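You operate a simulated robot arm through the tools that you are given. There is no shell and no other tool. Be economical: measure what you need, move in short steps, check, and stop when the job is done.

The job below is to be done with a simulated two-armed robot. You get a single attempt, and the scene is never put back.

TASK
Pick up the carton from the top of the parts cart with one hand, pass it to the other hand and put it on the counter top under the job board. Set down upright: carton.

It is judged by the outcome, as a careful person would: the job done as asked, and still so three seconds after it is handed in. It fails if anything else is knocked over, pushed out of place, dropped, spilled or broken.

THE ROBOT
Two 7-joint arms with two-finger parallel grippers on one trunk, on a base that drives. Base frame: it is fixed to the floor where the robot stands at the start and does not move with it; the origin is under the middle of the robot, x ahead of it, y to its left, z up. Lengths are in mm, angles in degrees, forces in N, time in s.
The left shoulder is at the start at [20, 113, 1122], the right one opposite. With the tool pointing down near the work surface each hand reaches from about 200 to 600 mm from the robot's upright axis, wherever it stands, measured 20 degrees to its own side. Places, roughly: counter top under the job board [-3900, 1800, 900]. Payload 1.57 kg a hand.
The tool frame of a hand sits at the grasp point between the pads (the TCP): z along the fingers, y along the line on which they close. The tips reach 30 mm beyond it. Largest opening 80 mm; finger width 17, thickness 12; the body of the gripper, 40 by 82 mm, starts 80 mm behind the TCP.
Orientation is told as [roll, pitch, yaw] about the base's x, y, z axes, in that order, counted from this pose: with the fingers straight down and closing along the base's y, the tool's x points along the base's -x, its y along +y and its z along -z.

THE INTERFACE
- The arms move only by the tool send_rows. It takes "left_plan", "right_plan" or both (then of equal length, played together; a hand with none holds still); each is a list of rows, each an object of numbers (a shift or turn left out is 0, a gripper value left out holds the last): "fingers": the finger opening in mm, from 0 to 80; "dx", "dy", "dz": the shift along the tool's x, y, z in units of 50 mm (1.0 is 50 mm); "wx", "wy", "wz": the turn, a rotation vector about the tool's x, y, z in units of 4 degrees (1.0 is 4 degrees). In form: [{"fingers": .., "dx": .., "dy": .., "dz": .., "wx": .., "wy": .., "wz": ..}, ...]. A call has 1 to 20 rows; each row shifts and turns the commanded pose from where the row before left it, along the tool's axes as they then stand. A call with a number of a shift or a turn outside -1 to 1 is refused whole. Rows are played at 5 a second. More than 50 mm and 8.6 degrees between two rows, or a gripper value outside its range, and nothing of the call is played. A pose out of reach is approached as far as the arm can. The call stops where the force on the tool passes 40 N (or 10 N more than at its start, if that is more) or the arm is blocked; 0.2 s more then pass. Each finger travels about 45 mm/s and halts on what it meets, pressing with about 37 N; the grip force reading is that of the motor and also rises with nothing between the fingers. The clock runs only during rows and for 0.2 s after the last one: add rows that do not move to give the fingers time. It gives the time, the measured TCP pose, the force on the tool (base axes), the opening and the grip force at its end, in the units of the frame above (readings bear some noise), with the torque about the TCP (base axes, N m) and any sound that the robot's microphone picked up.
- Cameras (640 x 400 px; columns grow to the right, rows downward): "scene" is now at [101.2, -1, 1255.5]; the picture's right is [-0.02, -1.00, 0.00], its down [-0.50, 0.01, -0.87] and it looks along [0.87, -0.02, -0.50] (base axes); focal length 255 px, centre (320, 200). "left" rides on the left gripper at [72, 6, -122] in its tool frame; the picture's right is [-0.09, 1.00, 0.00], its down [-0.84, -0.08, -0.54] and it looks along [-0.54, -0.05, 0.84] (tool axes); focal length 238 px, centre (320, 200). "right" rides on the right gripper at [72, -7, -122] in its tool frame; the picture's right is [0.09, 1.00, 0.00], its down [-0.84, 0.08, -0.54] and it looks along [-0.54, 0.05, 0.84] (tool axes); focal length 238 px, centre (320, 200). There is no depth. A picture from a camera that has moved, and an enlarged one, comes with that camera's place and axes in the base frame and with its lens.
- capture(camera): a new picture of that camera. The clock stands still meanwhile.
- lift_body(by): slides the trunk up (or, below 0, down) by that many mm; the arms and the scene camera ride with it, the base frame stays. It gives what a move gives, with no picture.
- base_move(legs): drives the robot by 1 to 6 legs, each [ahead, left, turn to the left] in mm, mm and degrees, along the robot's own axes; the way and the turn of a leg run together, so that a leg with both is an arc; at most 1500 mm and 180 degrees a leg. The arms and the cameras ride along, it lands a little off, and it stops where it bumps. It gives what a move gives.
- aim_head(pan, tilt): turns the head with the scene camera to pan (to the left, within 80 degrees either way) and tilt (down, from -29 to 69), counted from straight ahead of the robot. It gives what a move gives.
- enlarge(camera, box): a new picture of the part [left, top, right, bottom] of that camera's present view, enlarged. The clock stands still meanwhile.
- job_done(): hands the job in; it is judged then, once.

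Go step by step. Nothing tells you exact positions but the pictures and the camera data: compare them with the known pose of the tool, close in by small moves and look again before you grip or let go. The budget is 120 turns and 100 pictures, counting those below and the enlarged ones. Unless the task says otherwise, let go and move clear before handing in, and close with one line.

The tools are called after "Call:" as name(argument=value, ...) on one line, values as JSON. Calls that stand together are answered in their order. send_rows: Moves the arms, as the interface text tells. Its arguments: {"type":"object","properties":{"left_plan":{"type":"array"},"right_plan":{"type":"array"}},"required":[]} The other tools are called the same way: lift_body (by) slides the trunk up or down; base_move (legs) drives the base; aim_head (pan, tilt) turns the head that bears the scene camera; capture (camera) takes a picture; enlarge (camera, box) takes an enlarged picture of a part of a camera's view; job_done () hands the job in.

At the start:

```text
t: 0.0
left_tcp_pos: [482.4, 247.8, 1044.8]
left_ee_rot: [0.0, 0.0, 0.0]
left_force: [0.2, -0.8, -0.9]
left_wrist_torque: [0.01, 0.02, -0.04]
left_width: 79.9
left_gripper_force: 0.0
right_tcp_pos: [446.6, -195.5, 1049.2]
right_ee_rot: [0.0, -0.1, 0.0]
right_force: [0.6, 0.6, -0.9]
right_wrist_torque: [-0.01, 0.0, 0.0]
right_width: 80.1
right_gripper_force: 0.1
trunk travel left (down, up): [-175.0, 395.0]
robot x, y, heading: [-1.3, 1.5, -0.0]
head pan, tilt: [-1.2, 30.0]
```

scene: 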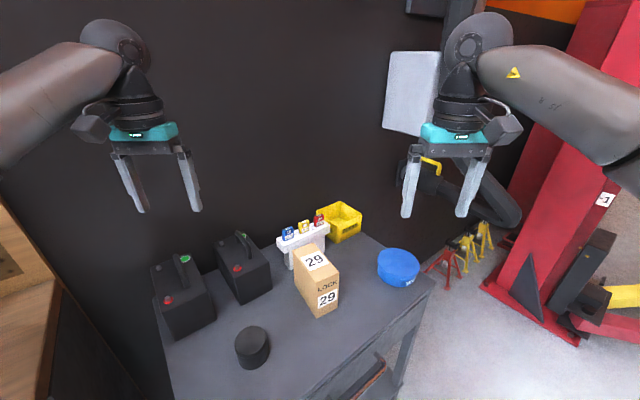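
right: 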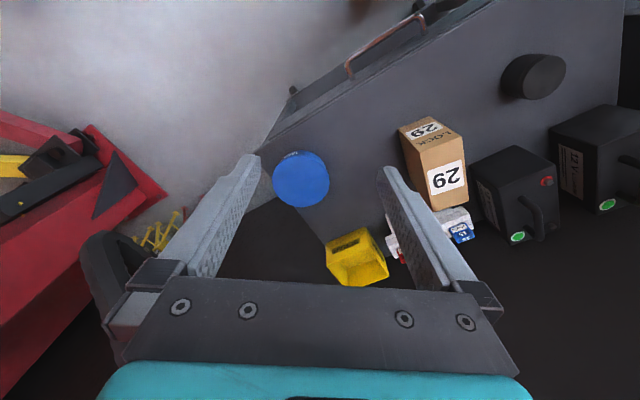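
left: 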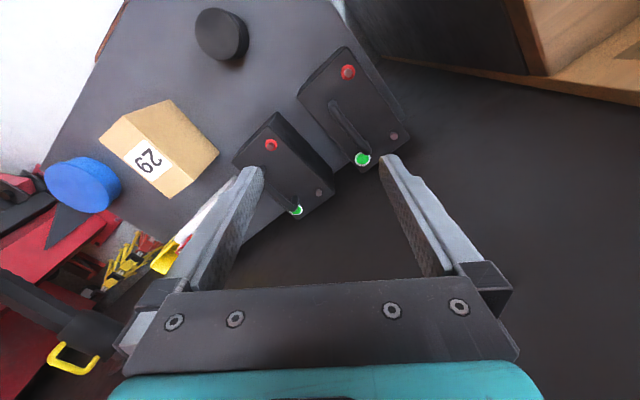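

I see the cart top ahead with batteries, a dark cylinder, the carton marked 29, a blue cap, a yellow bin and a row of small packs. I'll take closer pictures to measure the carton first.

Call:
enlarge(camera="scene", box=[240, 190, 400, 330])

Call:
enlarge(camera="right", box=[340, 80, 540, 280])

Call:
enlarge(camera="left", box=[80, 70, 280, 230])

```text
2.86 times, centred on (320, 260) of scene
camera zoom: at [101.2, -1.0, 1255.5], right [-0.02, -1.0, 0.0], down [-0.5, 0.01, -0.87], along [0.87, -0.02, -0.5], focal length 727 px, centre (320, 29)
```

zoom: 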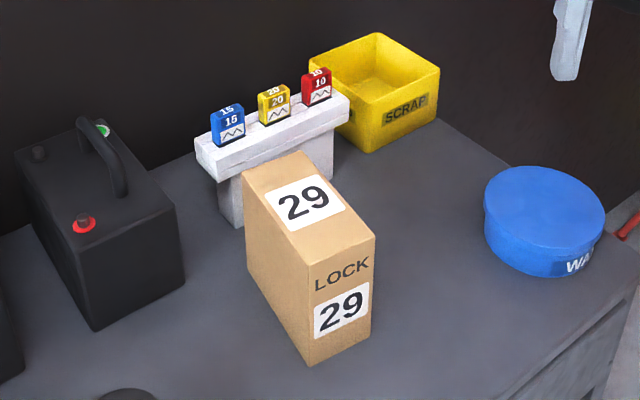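

```text
2.00 times, centred on (440, 180) of right
camera zoom: at [376.6, -201.4, 1172.4], right [-0.09, 1.0, 0.0], down [0.84, 0.08, 0.54], along [0.54, 0.05, -0.84], focal length 477 px, centre (80, 240)
```

zoom: 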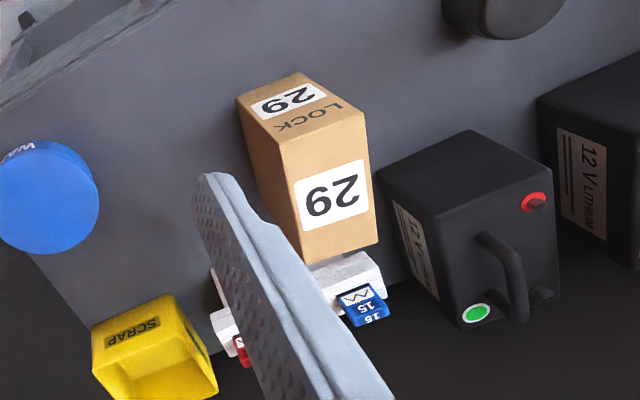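

```text
2.50 times, centred on (180, 150) of left
camera zoom: at [410.0, 256.5, 1168.0], right [0.09, 1.0, 0.0], down [0.84, -0.08, 0.54], along [0.54, -0.05, -0.84], focal length 596 px, centre (670, 325)
```

zoom: 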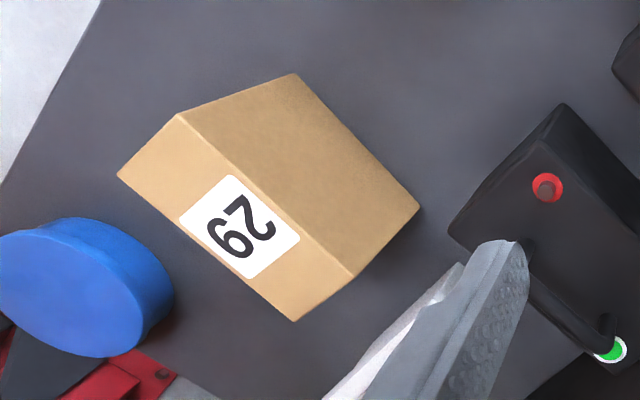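

The carton is about 56 × 106 × 120 mm, with its top centre near [521, 2, 862] and its long axis yawed about 28°. The cart top is at z≈743. I'll bring the right hand above the carton's near end with the fingers turned 28°.

Call:
send_rows(right_plan=[{"fingers": 80, "dx": -0.25, "dy": 0.93, "dz": 0.5}, {"dx": -0.25, "dy": 0.93, "dz": 0.5}, {"dx": -0.25, "dy": 0.93, "dz": 0.5}, {"dx": -0.3, "dy": 0.92, "dz": 0.5}, {"wz": -1}, {"wz": -1}, {"wz": -1}, {"wz": -1}, {"wz": -1}, {"wz": -1}, {"wz": -1}, {}])

Call:
capture(camera="right")

Call:
capture(camera="scene")

```text
refused: row 1 steps farther than a row can; nothing moved
```

```text
93 pictures are left
camera right: at [376.6, -201.4, 1172.4], right [-0.09, 1.0, 0.0], down [0.84, 0.08, 0.54], along [0.54, 0.05, -0.84], focal length 238 px, centre (320, 200)
```

right: 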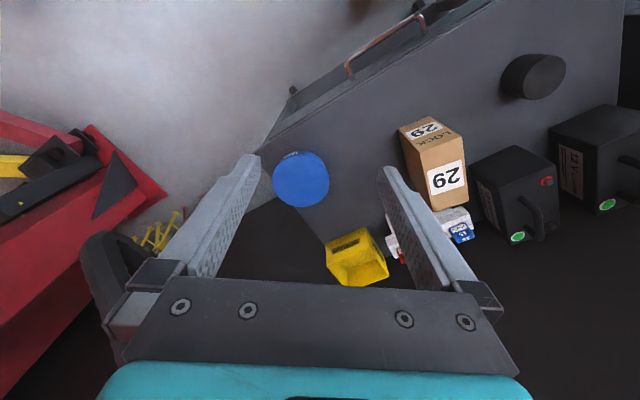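

```text
92 pictures are left
camera scene: at [101.2, -1.0, 1255.5], right [-0.02, -1.0, 0.0], down [-0.5, 0.01, -0.87], along [0.87, -0.02, -0.5], focal length 255 px, centre (320, 200)
```

scene: 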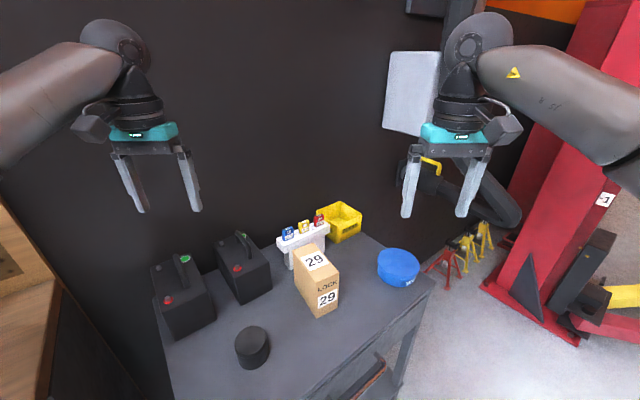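

The step was too long because the limit applies to the combined shift. I'll send shorter steps.

Call:
send_rows(right_plan=[{"fingers": 80, "dx": -0.21, "dy": 0.74, "dz": 0.476}, {"dx": -0.21, "dy": 0.74, "dz": 0.476}, {"dx": -0.21, "dy": 0.74, "dz": 0.476}, {"dx": -0.21, "dy": 0.74, "dz": 0.476}, {"dx": -0.21, "dy": 0.74, "dz": 0.476}, {"wz": -1}, {"wz": -1}, {"wz": -1}, {"wz": -1}, {"wz": -1}, {"wz": -1}, {"wz": -1}, {}])

Call:
capture(camera="right")

Call:
capture(camera="scene")

```text
t: 2.8
left_tcp_pos: [481.6, 248.5, 1044.9]
left_ee_rot: [0.0, 0.0, -0.1]
left_force: [1.1, -0.2, -0.1]
left_wrist_torque: [0.01, 0.0, 0.0]
left_width: 80.0
left_gripper_force: 0.1
right_tcp_pos: [500.2, -11.8, 930.5]
right_ee_rot: [0.0, 0.0, 28.1]
right_force: [0.4, -0.1, 0.3]
right_wrist_torque: [0.03, 0.01, -0.02]
right_width: 80.0
right_gripper_force: 0.0
trunk travel left (down, up): [-175.0, 395.0]
robot x, y, heading: [-1.1, -3.8, 0.3]
head pan, tilt: [-1.2, 30.0]
```

```text
91 pictures are left
camera right: at [440.7, -49.7, 1053.4], right [-0.55, 0.84, 0.0], down [0.7, 0.46, 0.54], along [0.45, 0.3, -0.84], focal length 238 px, centre (320, 200)
```

right: 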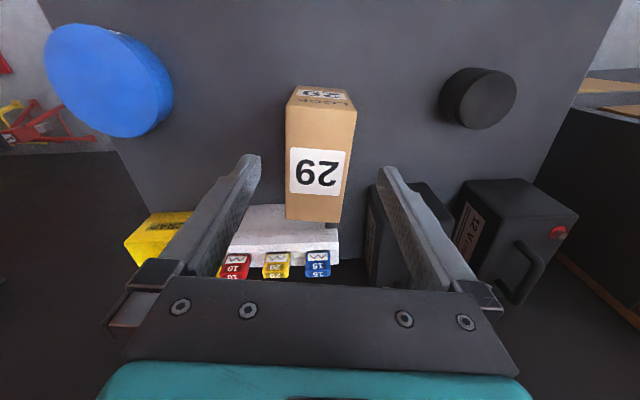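

```text
90 pictures are left
camera scene: at [101.2, -1.0, 1255.5], right [-0.02, -1.0, 0.0], down [-0.5, 0.01, -0.87], along [0.87, -0.02, -0.5], focal length 255 px, centre (320, 200)
```

scene: 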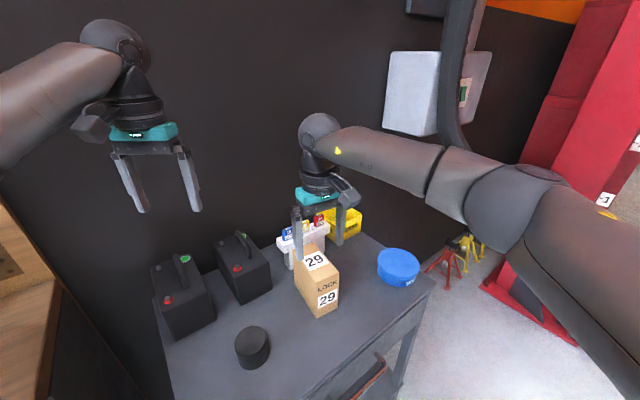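

The hand lines up with the carton to within a couple of mm. I'll go down with the open fingers either side of it.

Call:
send_rows(right_plan=[{"wz": -0.4, "dz": 0.5}, {"dz": 0.5}, {"dz": 0.5}, {"dz": 0.57}, {}])

Call:
capture(camera="right")

Call:
enlarge(camera="scene", box=[240, 170, 420, 330])

```text
t: 4.0
left_tcp_pos: [479.8, 248.2, 1045.6]
left_ee_rot: [0.1, 0.0, 0.1]
left_force: [-0.4, 0.2, 0.2]
left_wrist_torque: [0.01, 0.0, -0.01]
left_width: 80.0
left_gripper_force: 0.2
right_tcp_pos: [502.6, -10.6, 827.7]
right_ee_rot: [0.1, 0.0, 29.6]
right_force: [-1.0, 0.3, -0.1]
right_wrist_torque: [-0.04, 0.02, 0.01]
right_width: 79.9
right_gripper_force: 0.2
trunk travel left (down, up): [-175.0, 395.0]
robot x, y, heading: [-1.0, 0.7, -0.0]
head pan, tilt: [-1.2, 30.0]
```

```text
89 pictures are left
camera right: at [443.2, -51.4, 949.9], right [-0.57, 0.82, 0.0], down [0.69, 0.48, 0.54], along [0.44, 0.31, -0.84], focal length 238 px, centre (320, 200)
```

right: 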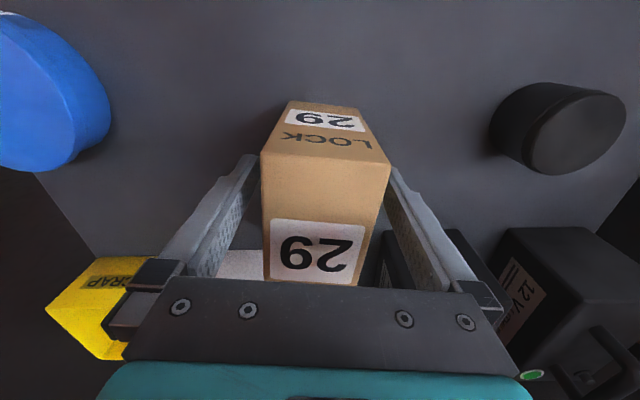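

```text
2.50 times, centred on (330, 250) of scene
camera zoom: at [101.2, -1.0, 1255.5], right [-0.02, -1.0, 0.0], down [-0.5, 0.01, -0.87], along [0.87, -0.02, -0.5], focal length 636 px, centre (295, 75)
```

zoom: 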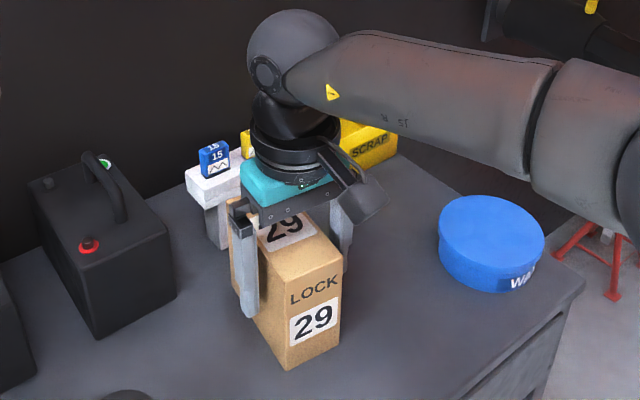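

The fingers straddle the carton with clearance on both sides. I'll close and check the grip before lifting.

Call:
send_rows(right_plan=[{"fingers": 45}, {}, {}, {}, {}])

Call:
capture(camera="right")

```text
t: 5.2
left_tcp_pos: [482.5, 249.4, 1045.8]
left_ee_rot: [0.0, 0.0, 0.0]
left_force: [0.0, -0.6, -0.4]
left_wrist_torque: [-0.03, 0.04, 0.01]
left_width: 79.9
left_gripper_force: 0.1
right_tcp_pos: [502.6, -10.4, 827.0]
right_ee_rot: [-0.1, 0.0, 29.5]
right_force: [0.4, 0.8, 0.3]
right_wrist_torque: [-0.01, -0.02, -0.01]
right_width: 57.9
right_gripper_force: 37.1
trunk travel left (down, up): [-175.0, 395.0]
robot x, y, heading: [2.8, 1.5, 0.4]
head pan, tilt: [-1.2, 30.0]
```

```text
87 pictures are left
camera right: at [443.3, -51.3, 950.2], right [-0.57, 0.82, 0.0], down [0.69, 0.48, 0.54], along [0.44, 0.31, -0.84], focal length 238 px, centre (320, 200)
```

right: 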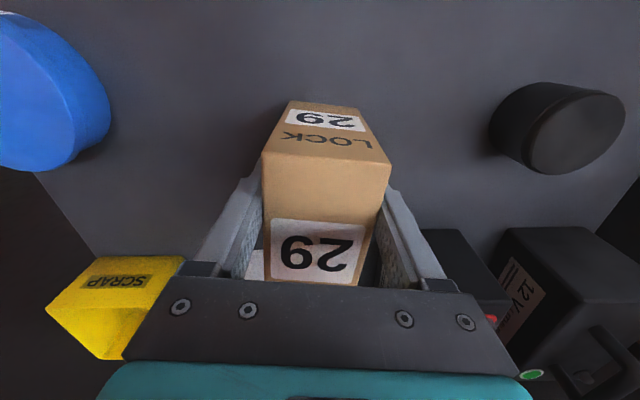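

The grip holds at 58 mm and 37 N. I'll lift straight up in small steps.

Call:
send_rows(right_plan=[{"dz": -0.2}, {"dz": -0.3}, {"dz": -0.5}, {"dz": -0.7}, {"dz": -0.8}, {"dz": -0.8}, {}])

Call:
capture(camera="right")

Call:
capture(camera="scene")

```text
t: 6.8
left_tcp_pos: [481.3, 249.5, 1045.0]
left_ee_rot: [0.0, 0.0, -0.1]
left_force: [-0.3, -0.1, -0.5]
left_wrist_torque: [0.0, 0.02, 0.0]
left_width: 79.9
left_gripper_force: 0.0
right_tcp_pos: [499.7, -10.2, 995.7]
right_ee_rot: [0.0, 0.1, 29.7]
right_force: [-0.9, 0.0, -2.5]
right_wrist_torque: [-0.05, 0.07, 0.01]
right_width: 57.7
right_gripper_force: 37.3
trunk travel left (down, up): [-175.0, 395.0]
robot x, y, heading: [2.4, -4.0, -0.0]
head pan, tilt: [-1.2, 30.0]
```

```text
86 pictures are left
camera right: at [441.2, -51.1, 1118.1], right [-0.57, 0.82, 0.0], down [0.69, 0.48, 0.54], along [0.44, 0.31, -0.84], focal length 238 px, centre (320, 200)
```

right: 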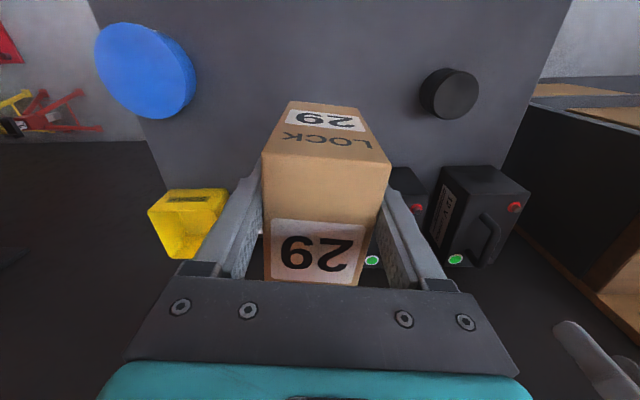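

```text
85 pictures are left
camera scene: at [101.4, -1.0, 1255.5], right [-0.02, -1.0, 0.0], down [-0.5, 0.01, -0.87], along [0.87, -0.02, -0.5], focal length 255 px, centre (320, 200)
```

scene: 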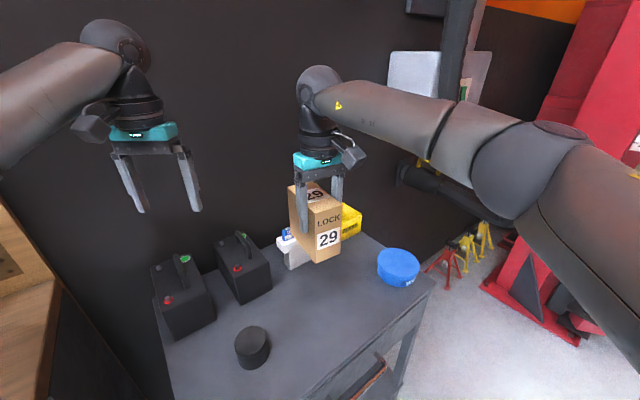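

The carton is held firmly and is light, about 0.25 kg. I'll turn the right hand to yaw 90 so the carton's free end points at the left hand.

Call:
send_rows(right_plan=[{"wz": -1}, {"wz": -1}, {"wz": -1}, {"wz": -1}, {"wz": -1}, {"wz": -1}, {"wz": -1}, {"wz": -1}, {"wz": -1}, {"wz": -1}, {"wz": -1}, {"wz": -1}, {"wz": -1}, {"wz": -1}, {"wz": -1}, {"wz": -0.08}, {}], left_plan=[{"wz": 1}, {"wz": 1}, {"wz": 1}, {"wz": 1}, {"wz": 1}, {"wz": 1}, {"wz": 1}, {"wz": 1}, {"wz": 1}, {"wz": 1}, {"wz": 1}, {"wz": 1}, {"wz": 1}, {"wz": 1}, {"wz": 1}, {"wz": 1}, {"wz": 1}])

Call:
capture(camera="scene")

```text
t: 10.4
left_tcp_pos: [483.4, 249.0, 1045.0]
left_ee_rot: [0.0, 0.0, -68.0]
left_force: [0.8, 0.3, -0.8]
left_wrist_torque: [-0.05, 0.0, 0.02]
left_width: 80.2
left_gripper_force: 0.1
right_tcp_pos: [500.9, -11.3, 992.0]
right_ee_rot: [0.1, -0.1, 41.9]
right_force: [-0.7, 0.7, -2.2]
right_wrist_torque: [-0.05, 0.04, 0.0]
right_width: 57.7
right_gripper_force: 36.5
right hand out of reach, approached as far as the arm can: row 4, 5, 6, 7, 8, 9, 10, 11, 12, 13, 14, 15
trunk travel left (down, up): [-175.0, 395.0]
robot x, y, heading: [1.0, -4.4, 0.0]
head pan, tilt: [-1.2, 30.0]
```

```text
84 pictures are left
camera scene: at [101.4, -1.0, 1255.5], right [-0.02, -1.0, 0.0], down [-0.5, 0.01, -0.87], along [0.87, -0.02, -0.5], focal length 255 px, centre (320, 200)
```

scene: 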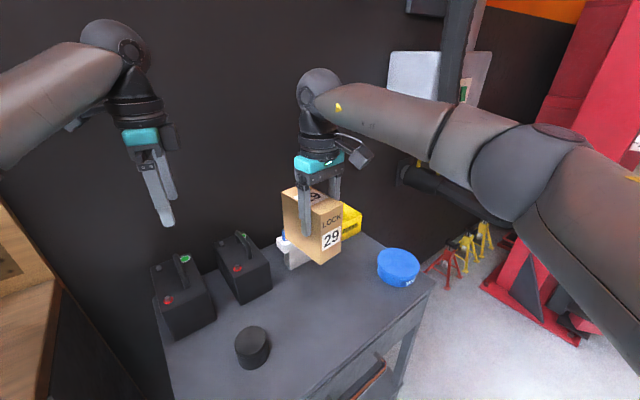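

The right wrist hit a limit at 42° this far across the body. I'll make a small test move to learn which frame the commands now use.

Call:
send_rows(right_plan=[{"dx": 0.6}, {"dx": 0.6}, {}])

```text
t: 11.2
left_tcp_pos: [482.5, 247.8, 1045.0]
left_ee_rot: [0.0, 0.0, -68.0]
left_force: [-0.2, -0.6, -0.2]
left_wrist_torque: [-0.01, 0.04, -0.01]
left_width: 79.7
left_gripper_force: 0.1
right_tcp_pos: [457.0, -51.1, 994.3]
right_ee_rot: [0.1, 0.0, 41.9]
right_force: [-0.1, -0.5, -2.8]
right_wrist_torque: [-0.04, 0.06, -0.02]
right_width: 57.7
right_gripper_force: 37.2
trunk travel left (down, up): [-175.0, 395.0]
robot x, y, heading: [-1.4, 2.0, 0.1]
head pan, tilt: [-1.2, 30.0]
```

Commands follow the actual frame. I'll move the right hand further to its own side and turn again.

Call:
send_rows(right_plan=[{"dx": 0.53, "dy": -0.32}, {"dx": 0.53, "dy": -0.32}, {"dx": 0.53, "dy": -0.32}, {"wz": -1}, {"wz": -1}, {"wz": -1}, {"wz": -1}, {"wz": -1}, {"wz": -1}, {"wz": -1}, {"wz": -1}, {"wz": -1}, {"wz": -1}, {"wz": -1}, {"wz": -1}, {}])

Call:
capture(camera="scene")

```text
t: 14.6
left_tcp_pos: [482.4, 247.4, 1046.4]
left_ee_rot: [0.0, -0.1, -68.0]
left_force: [-0.4, 0.0, 0.5]
left_wrist_torque: [-0.01, 0.03, -0.02]
left_width: 79.9
left_gripper_force: 0.1
right_tcp_pos: [428.6, -139.1, 992.8]
right_ee_rot: [0.0, -0.1, 45.8]
right_force: [-0.2, 0.6, -2.5]
right_wrist_torque: [-0.06, 0.02, -0.01]
right_width: 57.6
right_gripper_force: 37.2
right hand out of reach, approached as far as the arm can: row 5, 6, 7, 8, 9, 10, 11, 12, 13, 14, 15
trunk travel left (down, up): [-175.0, 395.0]
robot x, y, heading: [-0.6, -1.2, -0.0]
head pan, tilt: [-1.2, 30.0]
```

```text
83 pictures are left
camera scene: at [101.4, -1.0, 1255.5], right [-0.02, -1.0, 0.0], down [-0.5, 0.01, -0.87], along [0.87, -0.02, -0.5], focal length 255 px, centre (320, 200)
```

scene: 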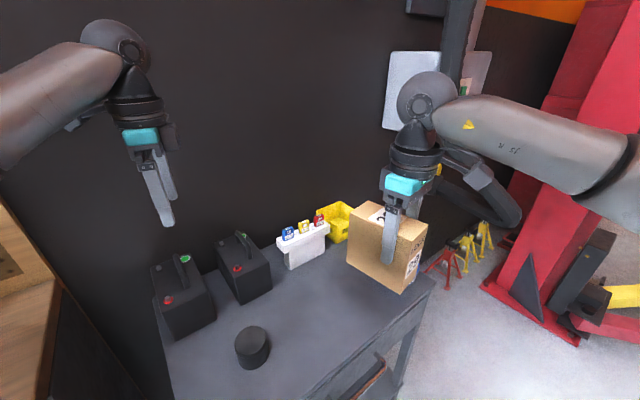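

The limit is about 46° here, but the left hand turned to −68° at its start place, so the right should turn further out to the side. I'll move out to about y −240 and turn again, also testing how far the left turns.

Call:
send_rows(right_plan=[{"dx": 0.24, "dy": -0.72}, {"dx": 0.24, "dy": -0.72}, {"dx": 0.24, "dy": -0.72}, {"wz": -1}, {"wz": -1}, {"wz": -1}, {"wz": -1}, {"wz": -1}, {"wz": -1}, {"wz": -1}, {"wz": -1}, {"wz": -1}, {"wz": -1}, {"wz": -1}, {}], left_plan=[{}, {}, {}, {"wz": 1}, {"wz": 1}, {"wz": 1}, {"wz": 1}, {"wz": 1}, {"wz": 0.5}, {}, {}, {}, {}, {}, {}])

```text
t: 17.8
left_tcp_pos: [482.4, 248.8, 1045.9]
left_ee_rot: [-0.1, -0.1, -90.0]
left_force: [-0.7, 0.8, -0.4]
left_wrist_torque: [0.02, 0.02, 0.02]
left_width: 80.4
left_gripper_force: 0.0
right_tcp_pos: [435.9, -148.7, 992.3]
right_ee_rot: [0.0, 0.0, 45.8]
right_force: [-0.5, 0.2, -1.4]
right_wrist_torque: [-0.09, 0.05, -0.01]
right_width: 57.8
right_gripper_force: 36.6
right hand out of reach, approached as far as the arm can: row 1, 2, 3, 4, 5, 6, 7, 8, 9, 10, 11, 12, 13, 14
trunk travel left (down, up): [-175.0, 395.0]
robot x, y, heading: [-1.1, -3.2, 0.0]
head pan, tilt: [-1.2, 30.0]
```

The right wrist's range runs out here, while the left reaches −90° easily. I'll test whether the left can turn to −135°, so it can come at the carton's free end from the far left.

Call:
send_rows(left_plan=[{"wz": 1}, {"wz": 1}, {"wz": 1}, {"wz": 1}, {"wz": 1}, {"wz": 1}, {"wz": 1}, {"wz": 1}, {"wz": 1}, {"wz": 1}, {"wz": 1}, {}])

```text
t: 20.4
left_tcp_pos: [483.2, 249.4, 1046.0]
left_ee_rot: [0.0, 0.0, -134.0]
left_force: [0.3, 0.1, 0.6]
left_wrist_torque: [0.01, -0.02, 0.01]
left_width: 80.1
left_gripper_force: 0.0
right_tcp_pos: [434.7, -151.3, 991.6]
right_ee_rot: [0.0, -0.1, 46.0]
right_force: [-0.2, -0.1, -2.8]
right_wrist_torque: [-0.04, 0.03, 0.0]
right_width: 57.8
right_gripper_force: 36.6
trunk travel left (down, up): [-175.0, 395.0]
robot x, y, heading: [4.9, -2.4, 0.1]
head pan, tilt: [-1.2, 30.0]
```

The left reaches −134° without trouble, so the handover can run along the carton's long axis with the left hand tilted outward. I'll bring the right hand to about [400, −60] at yaw 42, and pre-set the left to yaw −138 tilted 40°, staying clear of the right.

Call:
send_rows(right_plan=[{"wz": 1}, {"dx": -0.233, "dy": 0.607}, {"dx": -0.233, "dy": 0.607}, {"dx": -0.233, "dy": 0.607}, {}, {}, {}, {}, {}, {}, {}, {}, {}, {}], left_plan=[{"dx": -0.7, "dy": -0.15}, {"dx": -0.7, "dy": -0.15}, {"wz": 1}, {"wy": -1}, {"wy": -1}, {"wy": -1}, {"wy": -1}, {"wy": -1}, {"wy": -1}, {"wy": -1}, {"wy": -1}, {"wy": -1}, {"wy": -1}, {}])

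Call:
capture(camera="scene")

Call:
capture(camera="left")

```text
t: 23.4
left_tcp_pos: [423.2, 209.3, 1045.5]
left_ee_rot: [0.0, -40.0, -138.0]
left_force: [0.0, 0.3, -0.9]
left_wrist_torque: [0.0, -0.01, 0.01]
left_width: 79.9
left_gripper_force: 0.0
right_tcp_pos: [399.2, -61.6, 990.8]
right_ee_rot: [0.0, 0.0, 42.1]
right_force: [0.9, 0.4, -2.0]
right_wrist_torque: [-0.04, 0.06, -0.01]
right_width: 57.9
right_gripper_force: 37.5
trunk travel left (down, up): [-175.0, 395.0]
robot x, y, heading: [0.7, -4.2, 0.0]
head pan, tilt: [-1.2, 30.0]
```

```text
82 pictures are left
camera scene: at [101.4, -1.0, 1255.5], right [-0.02, -1.0, 0.0], down [-0.5, 0.01, -0.87], along [0.87, -0.02, -0.5], focal length 255 px, centre (320, 200)
```

scene: 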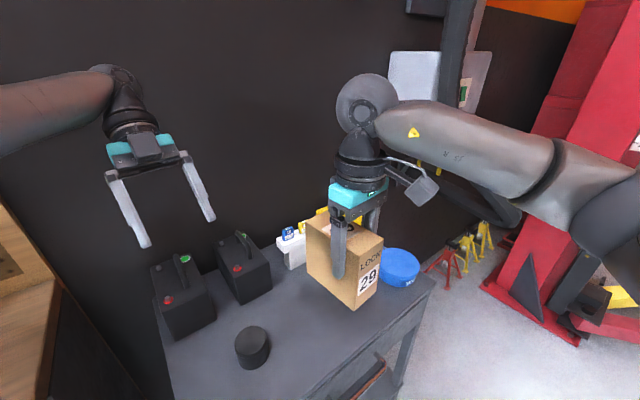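

```text
81 pictures are left
camera left: at [526.6, 294.4, 1093.3], right [0.61, -0.79, 0.06], down [-0.27, -0.14, 0.95], along [-0.74, -0.6, -0.3], focal length 238 px, centre (320, 200)
```

left: 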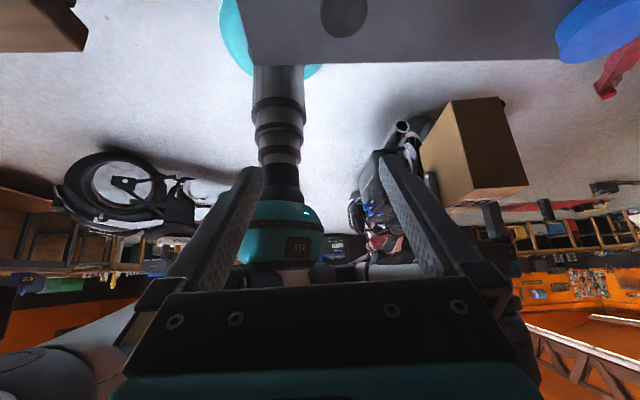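

The free end of the carton faces the left hand. I'll move the left to a stand-off 110 mm back along the approach line and check with the pictures.

Call:
send_rows(left_plan=[{"fingers": 80, "dx": -0.306, "dy": 0.738, "dz": 0.182}, {"dx": -0.306, "dy": 0.738, "dz": 0.182}, {"dx": -0.306, "dy": 0.738, "dz": 0.182}, {"dx": -0.306, "dy": 0.738, "dz": 0.182}, {"dx": -0.306, "dy": 0.738, "dz": 0.182}, {}])

Call:
capture(camera="scene")

Call:
capture(camera="left")

```text
t: 24.8
left_tcp_pos: [471.7, 42.4, 1058.5]
left_ee_rot: [0.2, -39.9, -138.0]
left_force: [0.6, 0.4, -0.9]
left_wrist_torque: [-0.01, 0.0, -0.01]
left_width: 79.9
left_gripper_force: 0.0
left hand out of reach, approached as far as the arm can: row 5
right_tcp_pos: [400.2, -61.5, 991.3]
right_ee_rot: [0.0, 0.0, 41.9]
right_force: [-0.5, -0.6, -2.3]
right_wrist_torque: [-0.04, 0.04, 0.02]
right_width: 57.7
right_gripper_force: 37.1
trunk travel left (down, up): [-175.0, 395.0]
robot x, y, heading: [-1.5, 0.8, -0.1]
head pan, tilt: [-1.2, 30.0]
```

```text
80 pictures are left
camera scene: at [101.1, -1.6, 1255.5], right [-0.02, -1.0, 0.0], down [-0.5, 0.01, -0.87], along [0.87, -0.02, -0.5], focal length 255 px, centre (320, 200)
```

scene: 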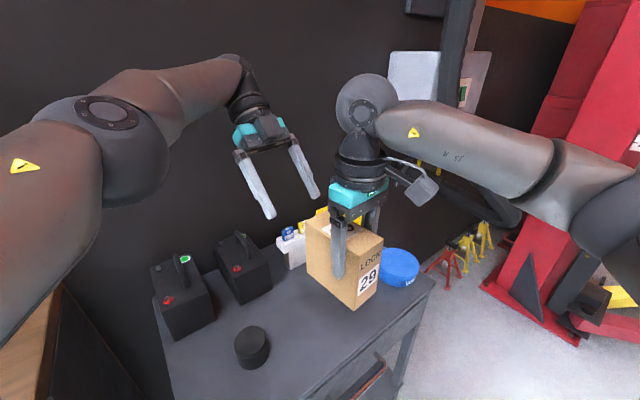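

```text
79 pictures are left
camera left: at [574.8, 126.7, 1106.5], right [0.61, -0.79, 0.06], down [-0.27, -0.14, 0.95], along [-0.74, -0.6, -0.3], focal length 238 px, centre (320, 200)
```

left: 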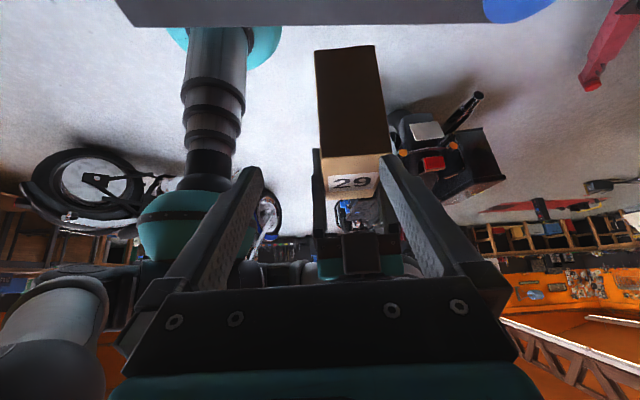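

The left is at the edge of its reach here, so I'll shift the whole meeting point closer and to the left by (−50, +50).

Call:
send_rows(left_plan=[{"dx": -0.26, "dy": -0.83, "dz": 0.16}, {}, {}, {}, {}], right_plan=[{}, {"dx": 0.035, "dy": 0.705}, {"dx": 0.035, "dy": 0.705}, {}, {}])

Call:
capture(camera="left")

Call:
capture(camera="scene")

```text
t: 26.0
left_tcp_pos: [433.0, 61.4, 1058.4]
left_ee_rot: [0.0, -40.0, -137.9]
left_force: [-0.6, -0.3, -0.4]
left_wrist_torque: [0.0, 0.0, 0.02]
left_width: 80.3
left_gripper_force: 0.0
right_tcp_pos: [346.9, -12.1, 990.0]
right_ee_rot: [-0.1, 0.0, 41.9]
right_force: [1.0, -0.3, -2.3]
right_wrist_torque: [-0.06, 0.0, -0.02]
right_width: 57.7
right_gripper_force: 36.8
trunk travel left (down, up): [-175.0, 395.0]
robot x, y, heading: [-2.7, 1.2, -0.2]
head pan, tilt: [-1.2, 30.0]
```

```text
78 pictures are left
camera left: at [536.3, 148.1, 1106.9], right [0.61, -0.79, 0.06], down [-0.27, -0.14, 0.95], along [-0.74, -0.6, -0.3], focal length 238 px, centre (320, 200)
```

left: 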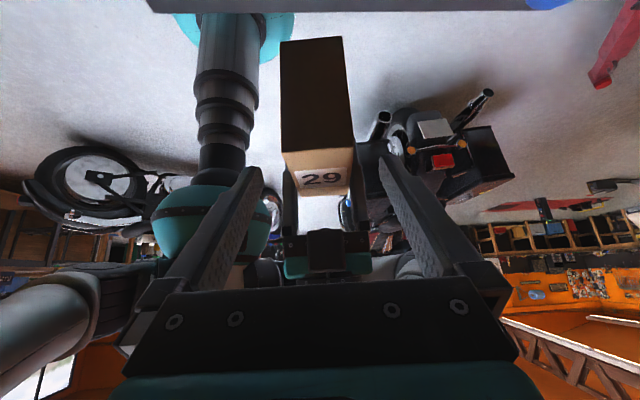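

```text
77 pictures are left
camera scene: at [101.4, -1.1, 1255.5], right [-0.02, -1.0, 0.0], down [-0.5, 0.01, -0.87], along [0.87, -0.02, -0.5], focal length 255 px, centre (320, 200)
```

scene: 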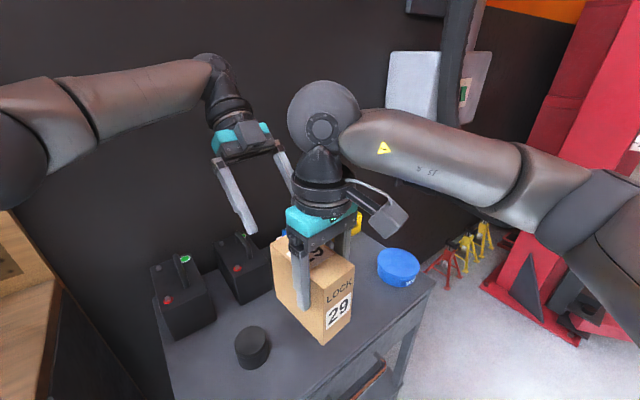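

Lateral alignment looks right. I'll zoom to check the height of the carton's top edge.

Call:
enlarge(camera="left", box=[220, 20, 420, 220])

Call:
enlarge(camera="scene", box=[200, 120, 400, 350])

```text
2.00 times, centred on (320, 120) of left
camera zoom: at [536.3, 148.1, 1106.9], right [0.61, -0.79, 0.06], down [-0.27, -0.14, 0.95], along [-0.74, -0.6, -0.3], focal length 477 px, centre (320, 360)
```

zoom: 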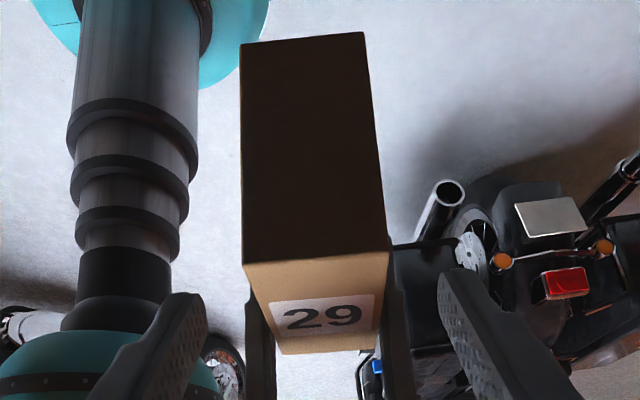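

```text
1.74 times, centred on (300, 235) of scene
camera zoom: at [101.4, -1.1, 1255.5], right [-0.02, -1.0, 0.0], down [-0.5, 0.01, -0.87], along [0.87, -0.02, -0.5], focal length 443 px, centre (355, 139)
```

zoom: 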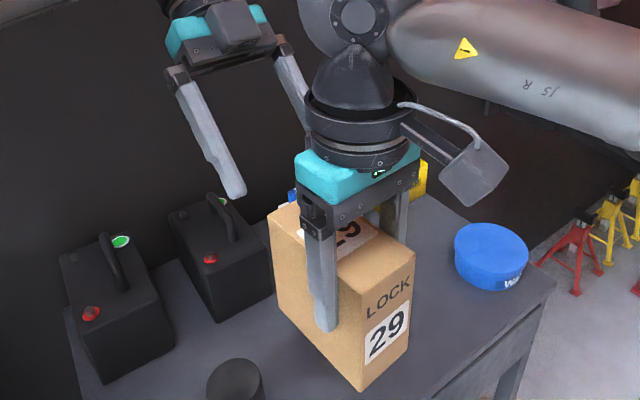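

The views agree laterally within about 3 mm, and the carton top is near z 1018–1025. I'll advance most of the way along the finger direction and check.

Call:
send_rows(left_plan=[{"dx": 0.13, "dy": -0.06}, {"dz": 0.4}, {"dz": 0.4}, {"dz": 0.4}, {"dz": 0.3}, {}])

Call:
capture(camera="left")

Call:
enlarge(camera="scene", box=[180, 120, 420, 350])

Call:
capture(camera="right")

```text
t: 27.4
left_tcp_pos: [400.2, 36.5, 998.2]
left_ee_rot: [0.1, -39.9, -138.0]
left_force: [-0.6, 0.6, -0.1]
left_wrist_torque: [0.04, -0.02, 0.01]
left_width: 79.8
left_gripper_force: 0.1
right_tcp_pos: [347.4, -10.4, 988.7]
right_ee_rot: [0.0, 0.0, 41.9]
right_force: [0.6, 0.7, -1.3]
right_wrist_torque: [-0.07, 0.06, 0.0]
right_width: 57.7
right_gripper_force: 37.1
trunk travel left (down, up): [-175.0, 395.0]
robot x, y, heading: [1.4, 2.4, -0.1]
head pan, tilt: [-1.2, 30.0]
```

```text
74 pictures are left
camera left: at [503.6, 122.2, 1046.4], right [0.61, -0.79, 0.06], down [-0.27, -0.14, 0.95], along [-0.74, -0.6, -0.3], focal length 238 px, centre (320, 200)
```

left: 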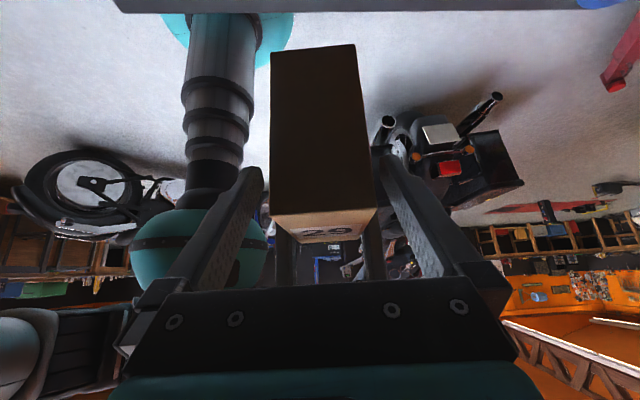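

```text
1.74 times, centred on (300, 235) of scene
camera zoom: at [101.3, -1.0, 1255.5], right [-0.02, -1.0, 0.0], down [-0.5, 0.01, -0.87], along [0.87, -0.02, -0.5], focal length 443 px, centre (355, 139)
```

zoom: 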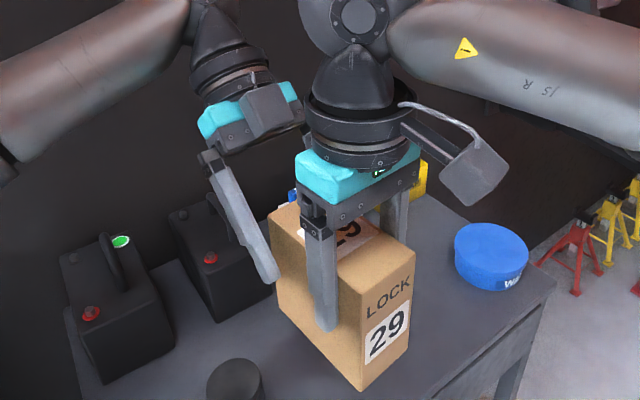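

```text
72 pictures are left
camera right: at [299.4, -63.4, 1111.6], right [-0.73, 0.68, 0.0], down [0.57, 0.62, 0.54], along [0.37, 0.4, -0.84], focal length 238 px, centre (320, 200)
```

right: 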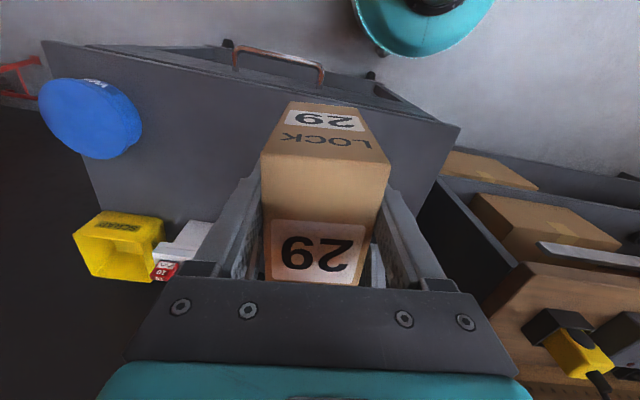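

Both fingers straddle the free end symmetrically and the right fingers are well clear. I'll advance the last 31 mm, close the left, and check.

Call:
send_rows(left_plan=[{"dz": 0.3}, {"dz": 0.32}, {}, {"fingers": 45}, {}, {}, {}, {}])

Call:
capture(camera="left")

Call:
enlarge(camera="scene", box=[180, 120, 420, 350])

```text
t: 29.2
left_tcp_pos: [385.6, 23.7, 975.4]
left_ee_rot: [-0.1, -39.8, -137.8]
left_force: [7.4, -6.0, -0.5]
left_wrist_torque: [0.4, 0.52, -0.42]
left_width: 57.8
left_gripper_force: 37.1
right_tcp_pos: [347.7, -11.6, 988.2]
right_ee_rot: [0.1, 0.1, 42.1]
right_force: [-6.9, 5.6, -1.7]
right_wrist_torque: [-0.29, -0.45, 0.85]
right_width: 57.9
right_gripper_force: 36.8
trunk travel left (down, up): [-175.0, 395.0]
robot x, y, heading: [-0.6, 0.3, -0.2]
head pan, tilt: [-1.2, 30.0]
```

```text
71 pictures are left
camera left: at [489.0, 108.6, 1022.2], right [0.61, -0.79, 0.06], down [-0.27, -0.14, 0.95], along [-0.74, -0.6, -0.3], focal length 238 px, centre (320, 200)
```

left: 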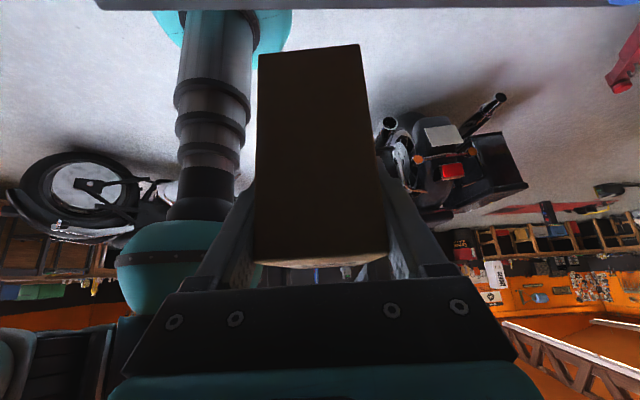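

```text
1.74 times, centred on (300, 235) of scene
camera zoom: at [101.3, -1.0, 1255.5], right [-0.02, -1.0, 0.0], down [-0.5, 0.01, -0.87], along [0.87, -0.02, -0.5], focal length 443 px, centre (355, 139)
```

zoom: 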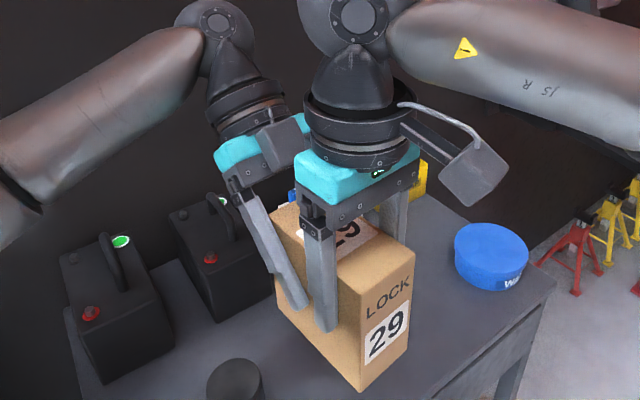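

Both hands hold the carton at 58 mm and 37 N. I'll open the right and raise it clear.

Call:
send_rows(right_plan=[{"fingers": 80}, {}, {}, {}, {"dz": -0.3}, {"dz": -0.6}, {"dz": -0.8}, {"dz": -0.8}, {}])

Call:
capture(camera="scene")

Call:
capture(camera="left")

```text
t: 31.2
left_tcp_pos: [384.3, 23.0, 973.5]
left_ee_rot: [0.0, -40.1, -138.0]
left_force: [-0.1, -0.6, 0.7]
left_wrist_torque: [0.03, -0.07, 0.0]
left_width: 58.2
left_gripper_force: 37.1
right_tcp_pos: [349.0, -10.9, 1117.1]
right_ee_rot: [0.0, 0.0, 41.9]
right_force: [0.2, -0.1, 0.5]
right_wrist_torque: [-0.01, 0.0, 0.0]
right_width: 80.0
right_gripper_force: 0.1
trunk travel left (down, up): [-175.0, 395.0]
robot x, y, heading: [0.6, -0.7, 0.0]
head pan, tilt: [-1.2, 30.0]
```

```text
69 pictures are left
camera scene: at [101.4, -1.0, 1255.5], right [-0.02, -1.0, 0.0], down [-0.5, 0.01, -0.87], along [0.87, -0.02, -0.5], focal length 255 px, centre (320, 200)
```

scene: 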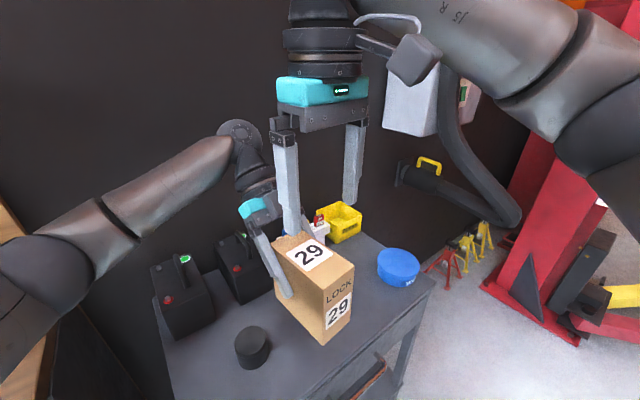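

```text
68 pictures are left
camera left: at [488.9, 108.7, 1022.2], right [0.61, -0.79, 0.06], down [-0.27, -0.14, 0.95], along [-0.74, -0.6, -0.3], focal length 238 px, centre (320, 200)
```

left: 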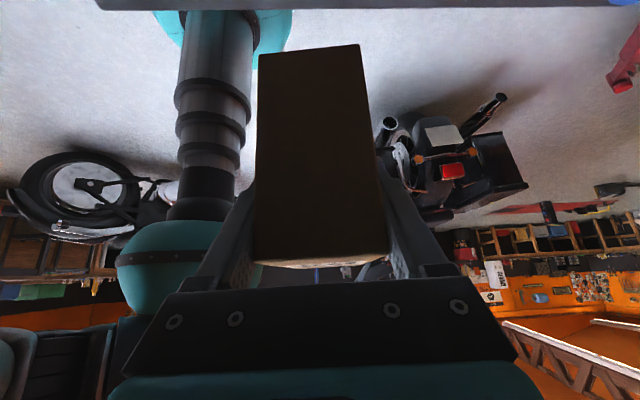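

The left now holds the carton alone and upright. I'll stow the right hand to its side and raise the trunk a little before backing off.

Call:
send_rows(right_plan=[{"dx": 0.635, "dy": -0.705}, {"dx": 0.635, "dy": -0.705}, {"dx": 0.635, "dy": -0.705}, {"dx": 0.635, "dy": -0.705}, {"wz": 1, "fingers": 30}, {"wz": 1}, {"wz": 1}, {"wz": 1}, {"wz": 1}, {"wz": 1}, {"wz": 1}, {"wz": 1}, {"wz": 1}, {"wz": 1}, {}])

Call:
lift_body(by=60)

Call:
base_move(legs=[[-400, 0, 0]])

Call:
aim_head(pan=80, tilt=20)

Call:
capture(camera="scene")

Call:
capture(camera="left")

```text
t: 34.4
left_tcp_pos: [386.0, 22.9, 974.2]
left_ee_rot: [0.0, -40.0, -138.1]
left_force: [0.3, 0.8, -0.5]
left_wrist_torque: [0.07, -0.03, 0.0]
left_width: 57.9
left_gripper_force: 36.5
right_tcp_pos: [349.1, -201.5, 1116.0]
right_ee_rot: [0.0, 0.0, 1.8]
right_force: [0.5, 0.4, 0.7]
right_wrist_torque: [0.01, 0.01, 0.02]
right_width: 29.9
right_gripper_force: 0.0
trunk travel left (down, up): [-175.0, 395.0]
robot x, y, heading: [0.6, -0.4, -0.1]
head pan, tilt: [-1.2, 30.0]
```

```text
t: 35.4
left_tcp_pos: [385.2, 23.9, 1034.3]
left_ee_rot: [0.0, -39.9, -137.9]
left_force: [-0.9, 0.1, -2.5]
left_wrist_torque: [0.03, -0.01, -0.02]
left_width: 57.7
left_gripper_force: 37.1
right_tcp_pos: [348.9, -201.4, 1175.7]
right_ee_rot: [-0.1, 0.0, 1.9]
right_force: [-0.2, 0.6, -0.2]
right_wrist_torque: [0.01, 0.05, 0.01]
right_width: 30.0
right_gripper_force: 0.0
trunk travel left (down, up): [-235.0, 335.0]
robot x, y, heading: [1.0, 1.3, 0.3]
head pan, tilt: [-1.2, 30.0]
```

```text
t: 37.9
left_tcp_pos: [-15.7, 23.5, 1033.6]
left_ee_rot: [0.0, -39.9, -137.7]
left_force: [0.2, -0.1, -2.3]
left_wrist_torque: [0.08, -0.02, 0.02]
left_width: 57.8
left_gripper_force: 37.5
right_tcp_pos: [-52.2, -200.1, 1175.3]
right_ee_rot: [0.1, 0.0, 2.2]
right_force: [-0.5, -0.1, 0.0]
right_wrist_torque: [-0.03, 0.01, -0.01]
right_width: 29.9
right_gripper_force: 0.0
trunk travel left (down, up): [-235.0, 335.0]
robot x, y, heading: [-400.4, -2.8, 0.4]
head pan, tilt: [-1.2, 30.0]
```

```text
t: 39.5
left_tcp_pos: [-15.2, 23.8, 1035.0]
left_ee_rot: [-0.1, -40.0, -137.7]
left_force: [0.3, 0.1, -2.8]
left_wrist_torque: [0.05, -0.02, 0.03]
left_width: 57.6
left_gripper_force: 37.2
right_tcp_pos: [-50.9, -199.8, 1175.2]
right_ee_rot: [0.1, 0.0, 2.2]
right_force: [0.6, -0.9, -0.6]
right_wrist_torque: [0.0, 0.0, 0.03]
right_width: 29.9
right_gripper_force: 0.1
trunk travel left (down, up): [-235.0, 335.0]
robot x, y, heading: [-401.5, -1.5, 0.2]
head pan, tilt: [80.0, 20.0]
```

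```text
67 pictures are left
camera scene: at [-373.8, 91.9, 1331.5], right [0.99, -0.17, 0.0], down [-0.06, -0.34, -0.94], along [0.16, 0.93, -0.34], focal length 255 px, centre (320, 200)
```

scene: 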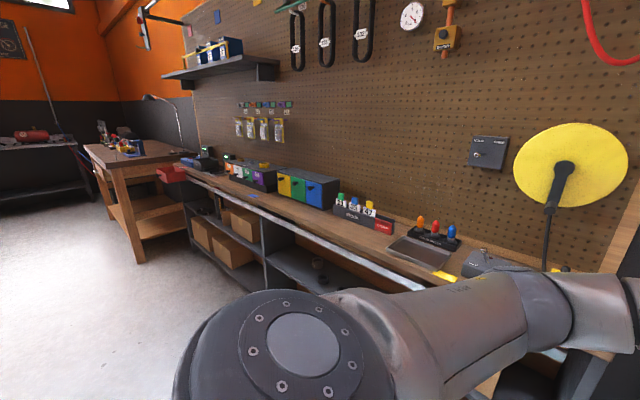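

```text
66 pictures are left
camera left: at [87.9, 110.0, 1082.2], right [0.62, -0.78, 0.06], down [-0.27, -0.14, 0.95], along [-0.74, -0.6, -0.3], focal length 238 px, centre (320, 200)
```

left: 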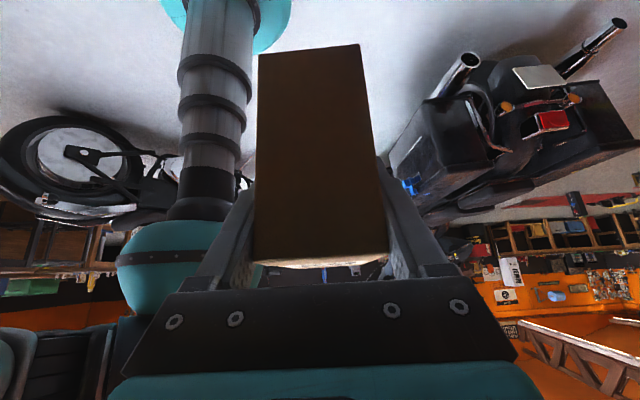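

I've backed off from the cart. The target is behind and to the left, with motorbikes further back, so I'll turn left in place and look along the route.

Call:
base_move(legs=[[0, 0, 100]])

Call:
aim_head(pan=60, tilt=20)

Call:
capture(camera="scene")

Call:
aim_head(pan=5, tilt=30)

Call:
capture(camera="scene")

```text
t: 44.1
left_tcp_pos: [-498.1, 372.8, 1033.9]
left_ee_rot: [0.1, -40.0, -36.9]
left_force: [-0.9, -0.1, -3.0]
left_wrist_torque: [0.0, 0.04, 0.04]
left_width: 57.6
left_gripper_force: 37.1
right_tcp_pos: [-270.6, 379.7, 1175.2]
right_ee_rot: [0.1, -0.1, 102.9]
right_force: [1.2, -0.6, 0.2]
right_wrist_torque: [-0.01, -0.01, 0.03]
right_width: 30.0
right_gripper_force: 0.0
trunk travel left (down, up): [-235.0, 335.0]
robot x, y, heading: [-404.7, -0.9, 101.0]
head pan, tilt: [80.0, 20.0]
```

```text
t: 44.9
left_tcp_pos: [-498.6, 372.7, 1034.1]
left_ee_rot: [0.0, -39.9, -36.8]
left_force: [-0.6, -0.5, -2.3]
left_wrist_torque: [0.06, 0.07, -0.01]
left_width: 57.7
left_gripper_force: 37.5
right_tcp_pos: [-270.0, 379.3, 1176.2]
right_ee_rot: [-0.1, 0.1, 103.0]
right_force: [0.5, -0.6, -0.7]
right_wrist_torque: [0.01, -0.03, 0.01]
right_width: 29.9
right_gripper_force: 0.1
trunk travel left (down, up): [-235.0, 335.0]
robot x, y, heading: [-401.3, 1.2, 100.8]
head pan, tilt: [60.0, 20.0]
```

```text
65 pictures are left
camera scene: at [-489.9, 40.1, 1331.5], right [0.32, 0.95, 0.0], down [0.32, -0.11, -0.94], along [-0.89, 0.3, -0.34], focal length 255 px, centre (320, 200)
```

scene: 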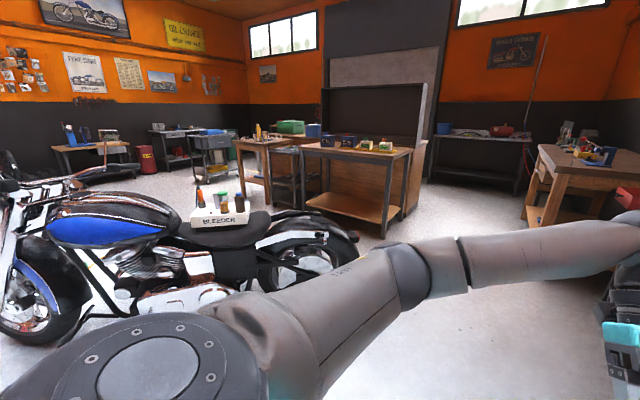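

```text
t: 46.2
left_tcp_pos: [-497.8, 372.3, 1033.5]
left_ee_rot: [0.0, -40.0, -36.8]
left_force: [-0.1, -0.4, -1.3]
left_wrist_torque: [0.07, 0.07, -0.02]
left_width: 57.7
left_gripper_force: 37.1
right_tcp_pos: [-271.0, 380.2, 1175.9]
right_ee_rot: [0.0, 0.0, 103.0]
right_force: [0.0, 0.3, 0.3]
right_wrist_torque: [-0.03, 0.02, -0.01]
right_width: 29.9
right_gripper_force: 0.0
trunk travel left (down, up): [-235.0, 335.0]
robot x, y, heading: [-400.5, -1.4, 101.0]
head pan, tilt: [5.0, 30.0]
```

```text
64 pictures are left
camera scene: at [-426.9, 96.9, 1315.5], right [0.96, 0.28, 0.0], down [0.14, -0.48, -0.87], along [-0.24, 0.83, -0.5], focal length 255 px, centre (320, 200)
```

scene: 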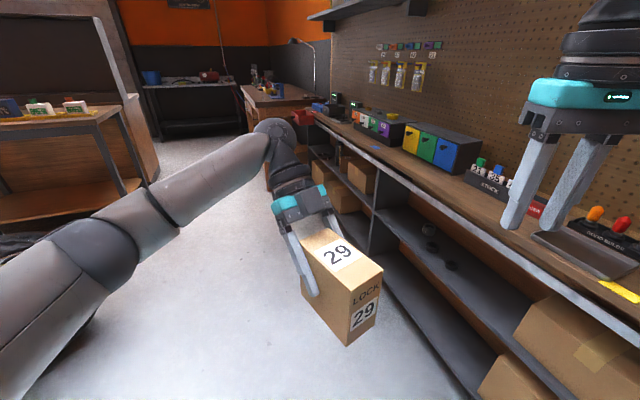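

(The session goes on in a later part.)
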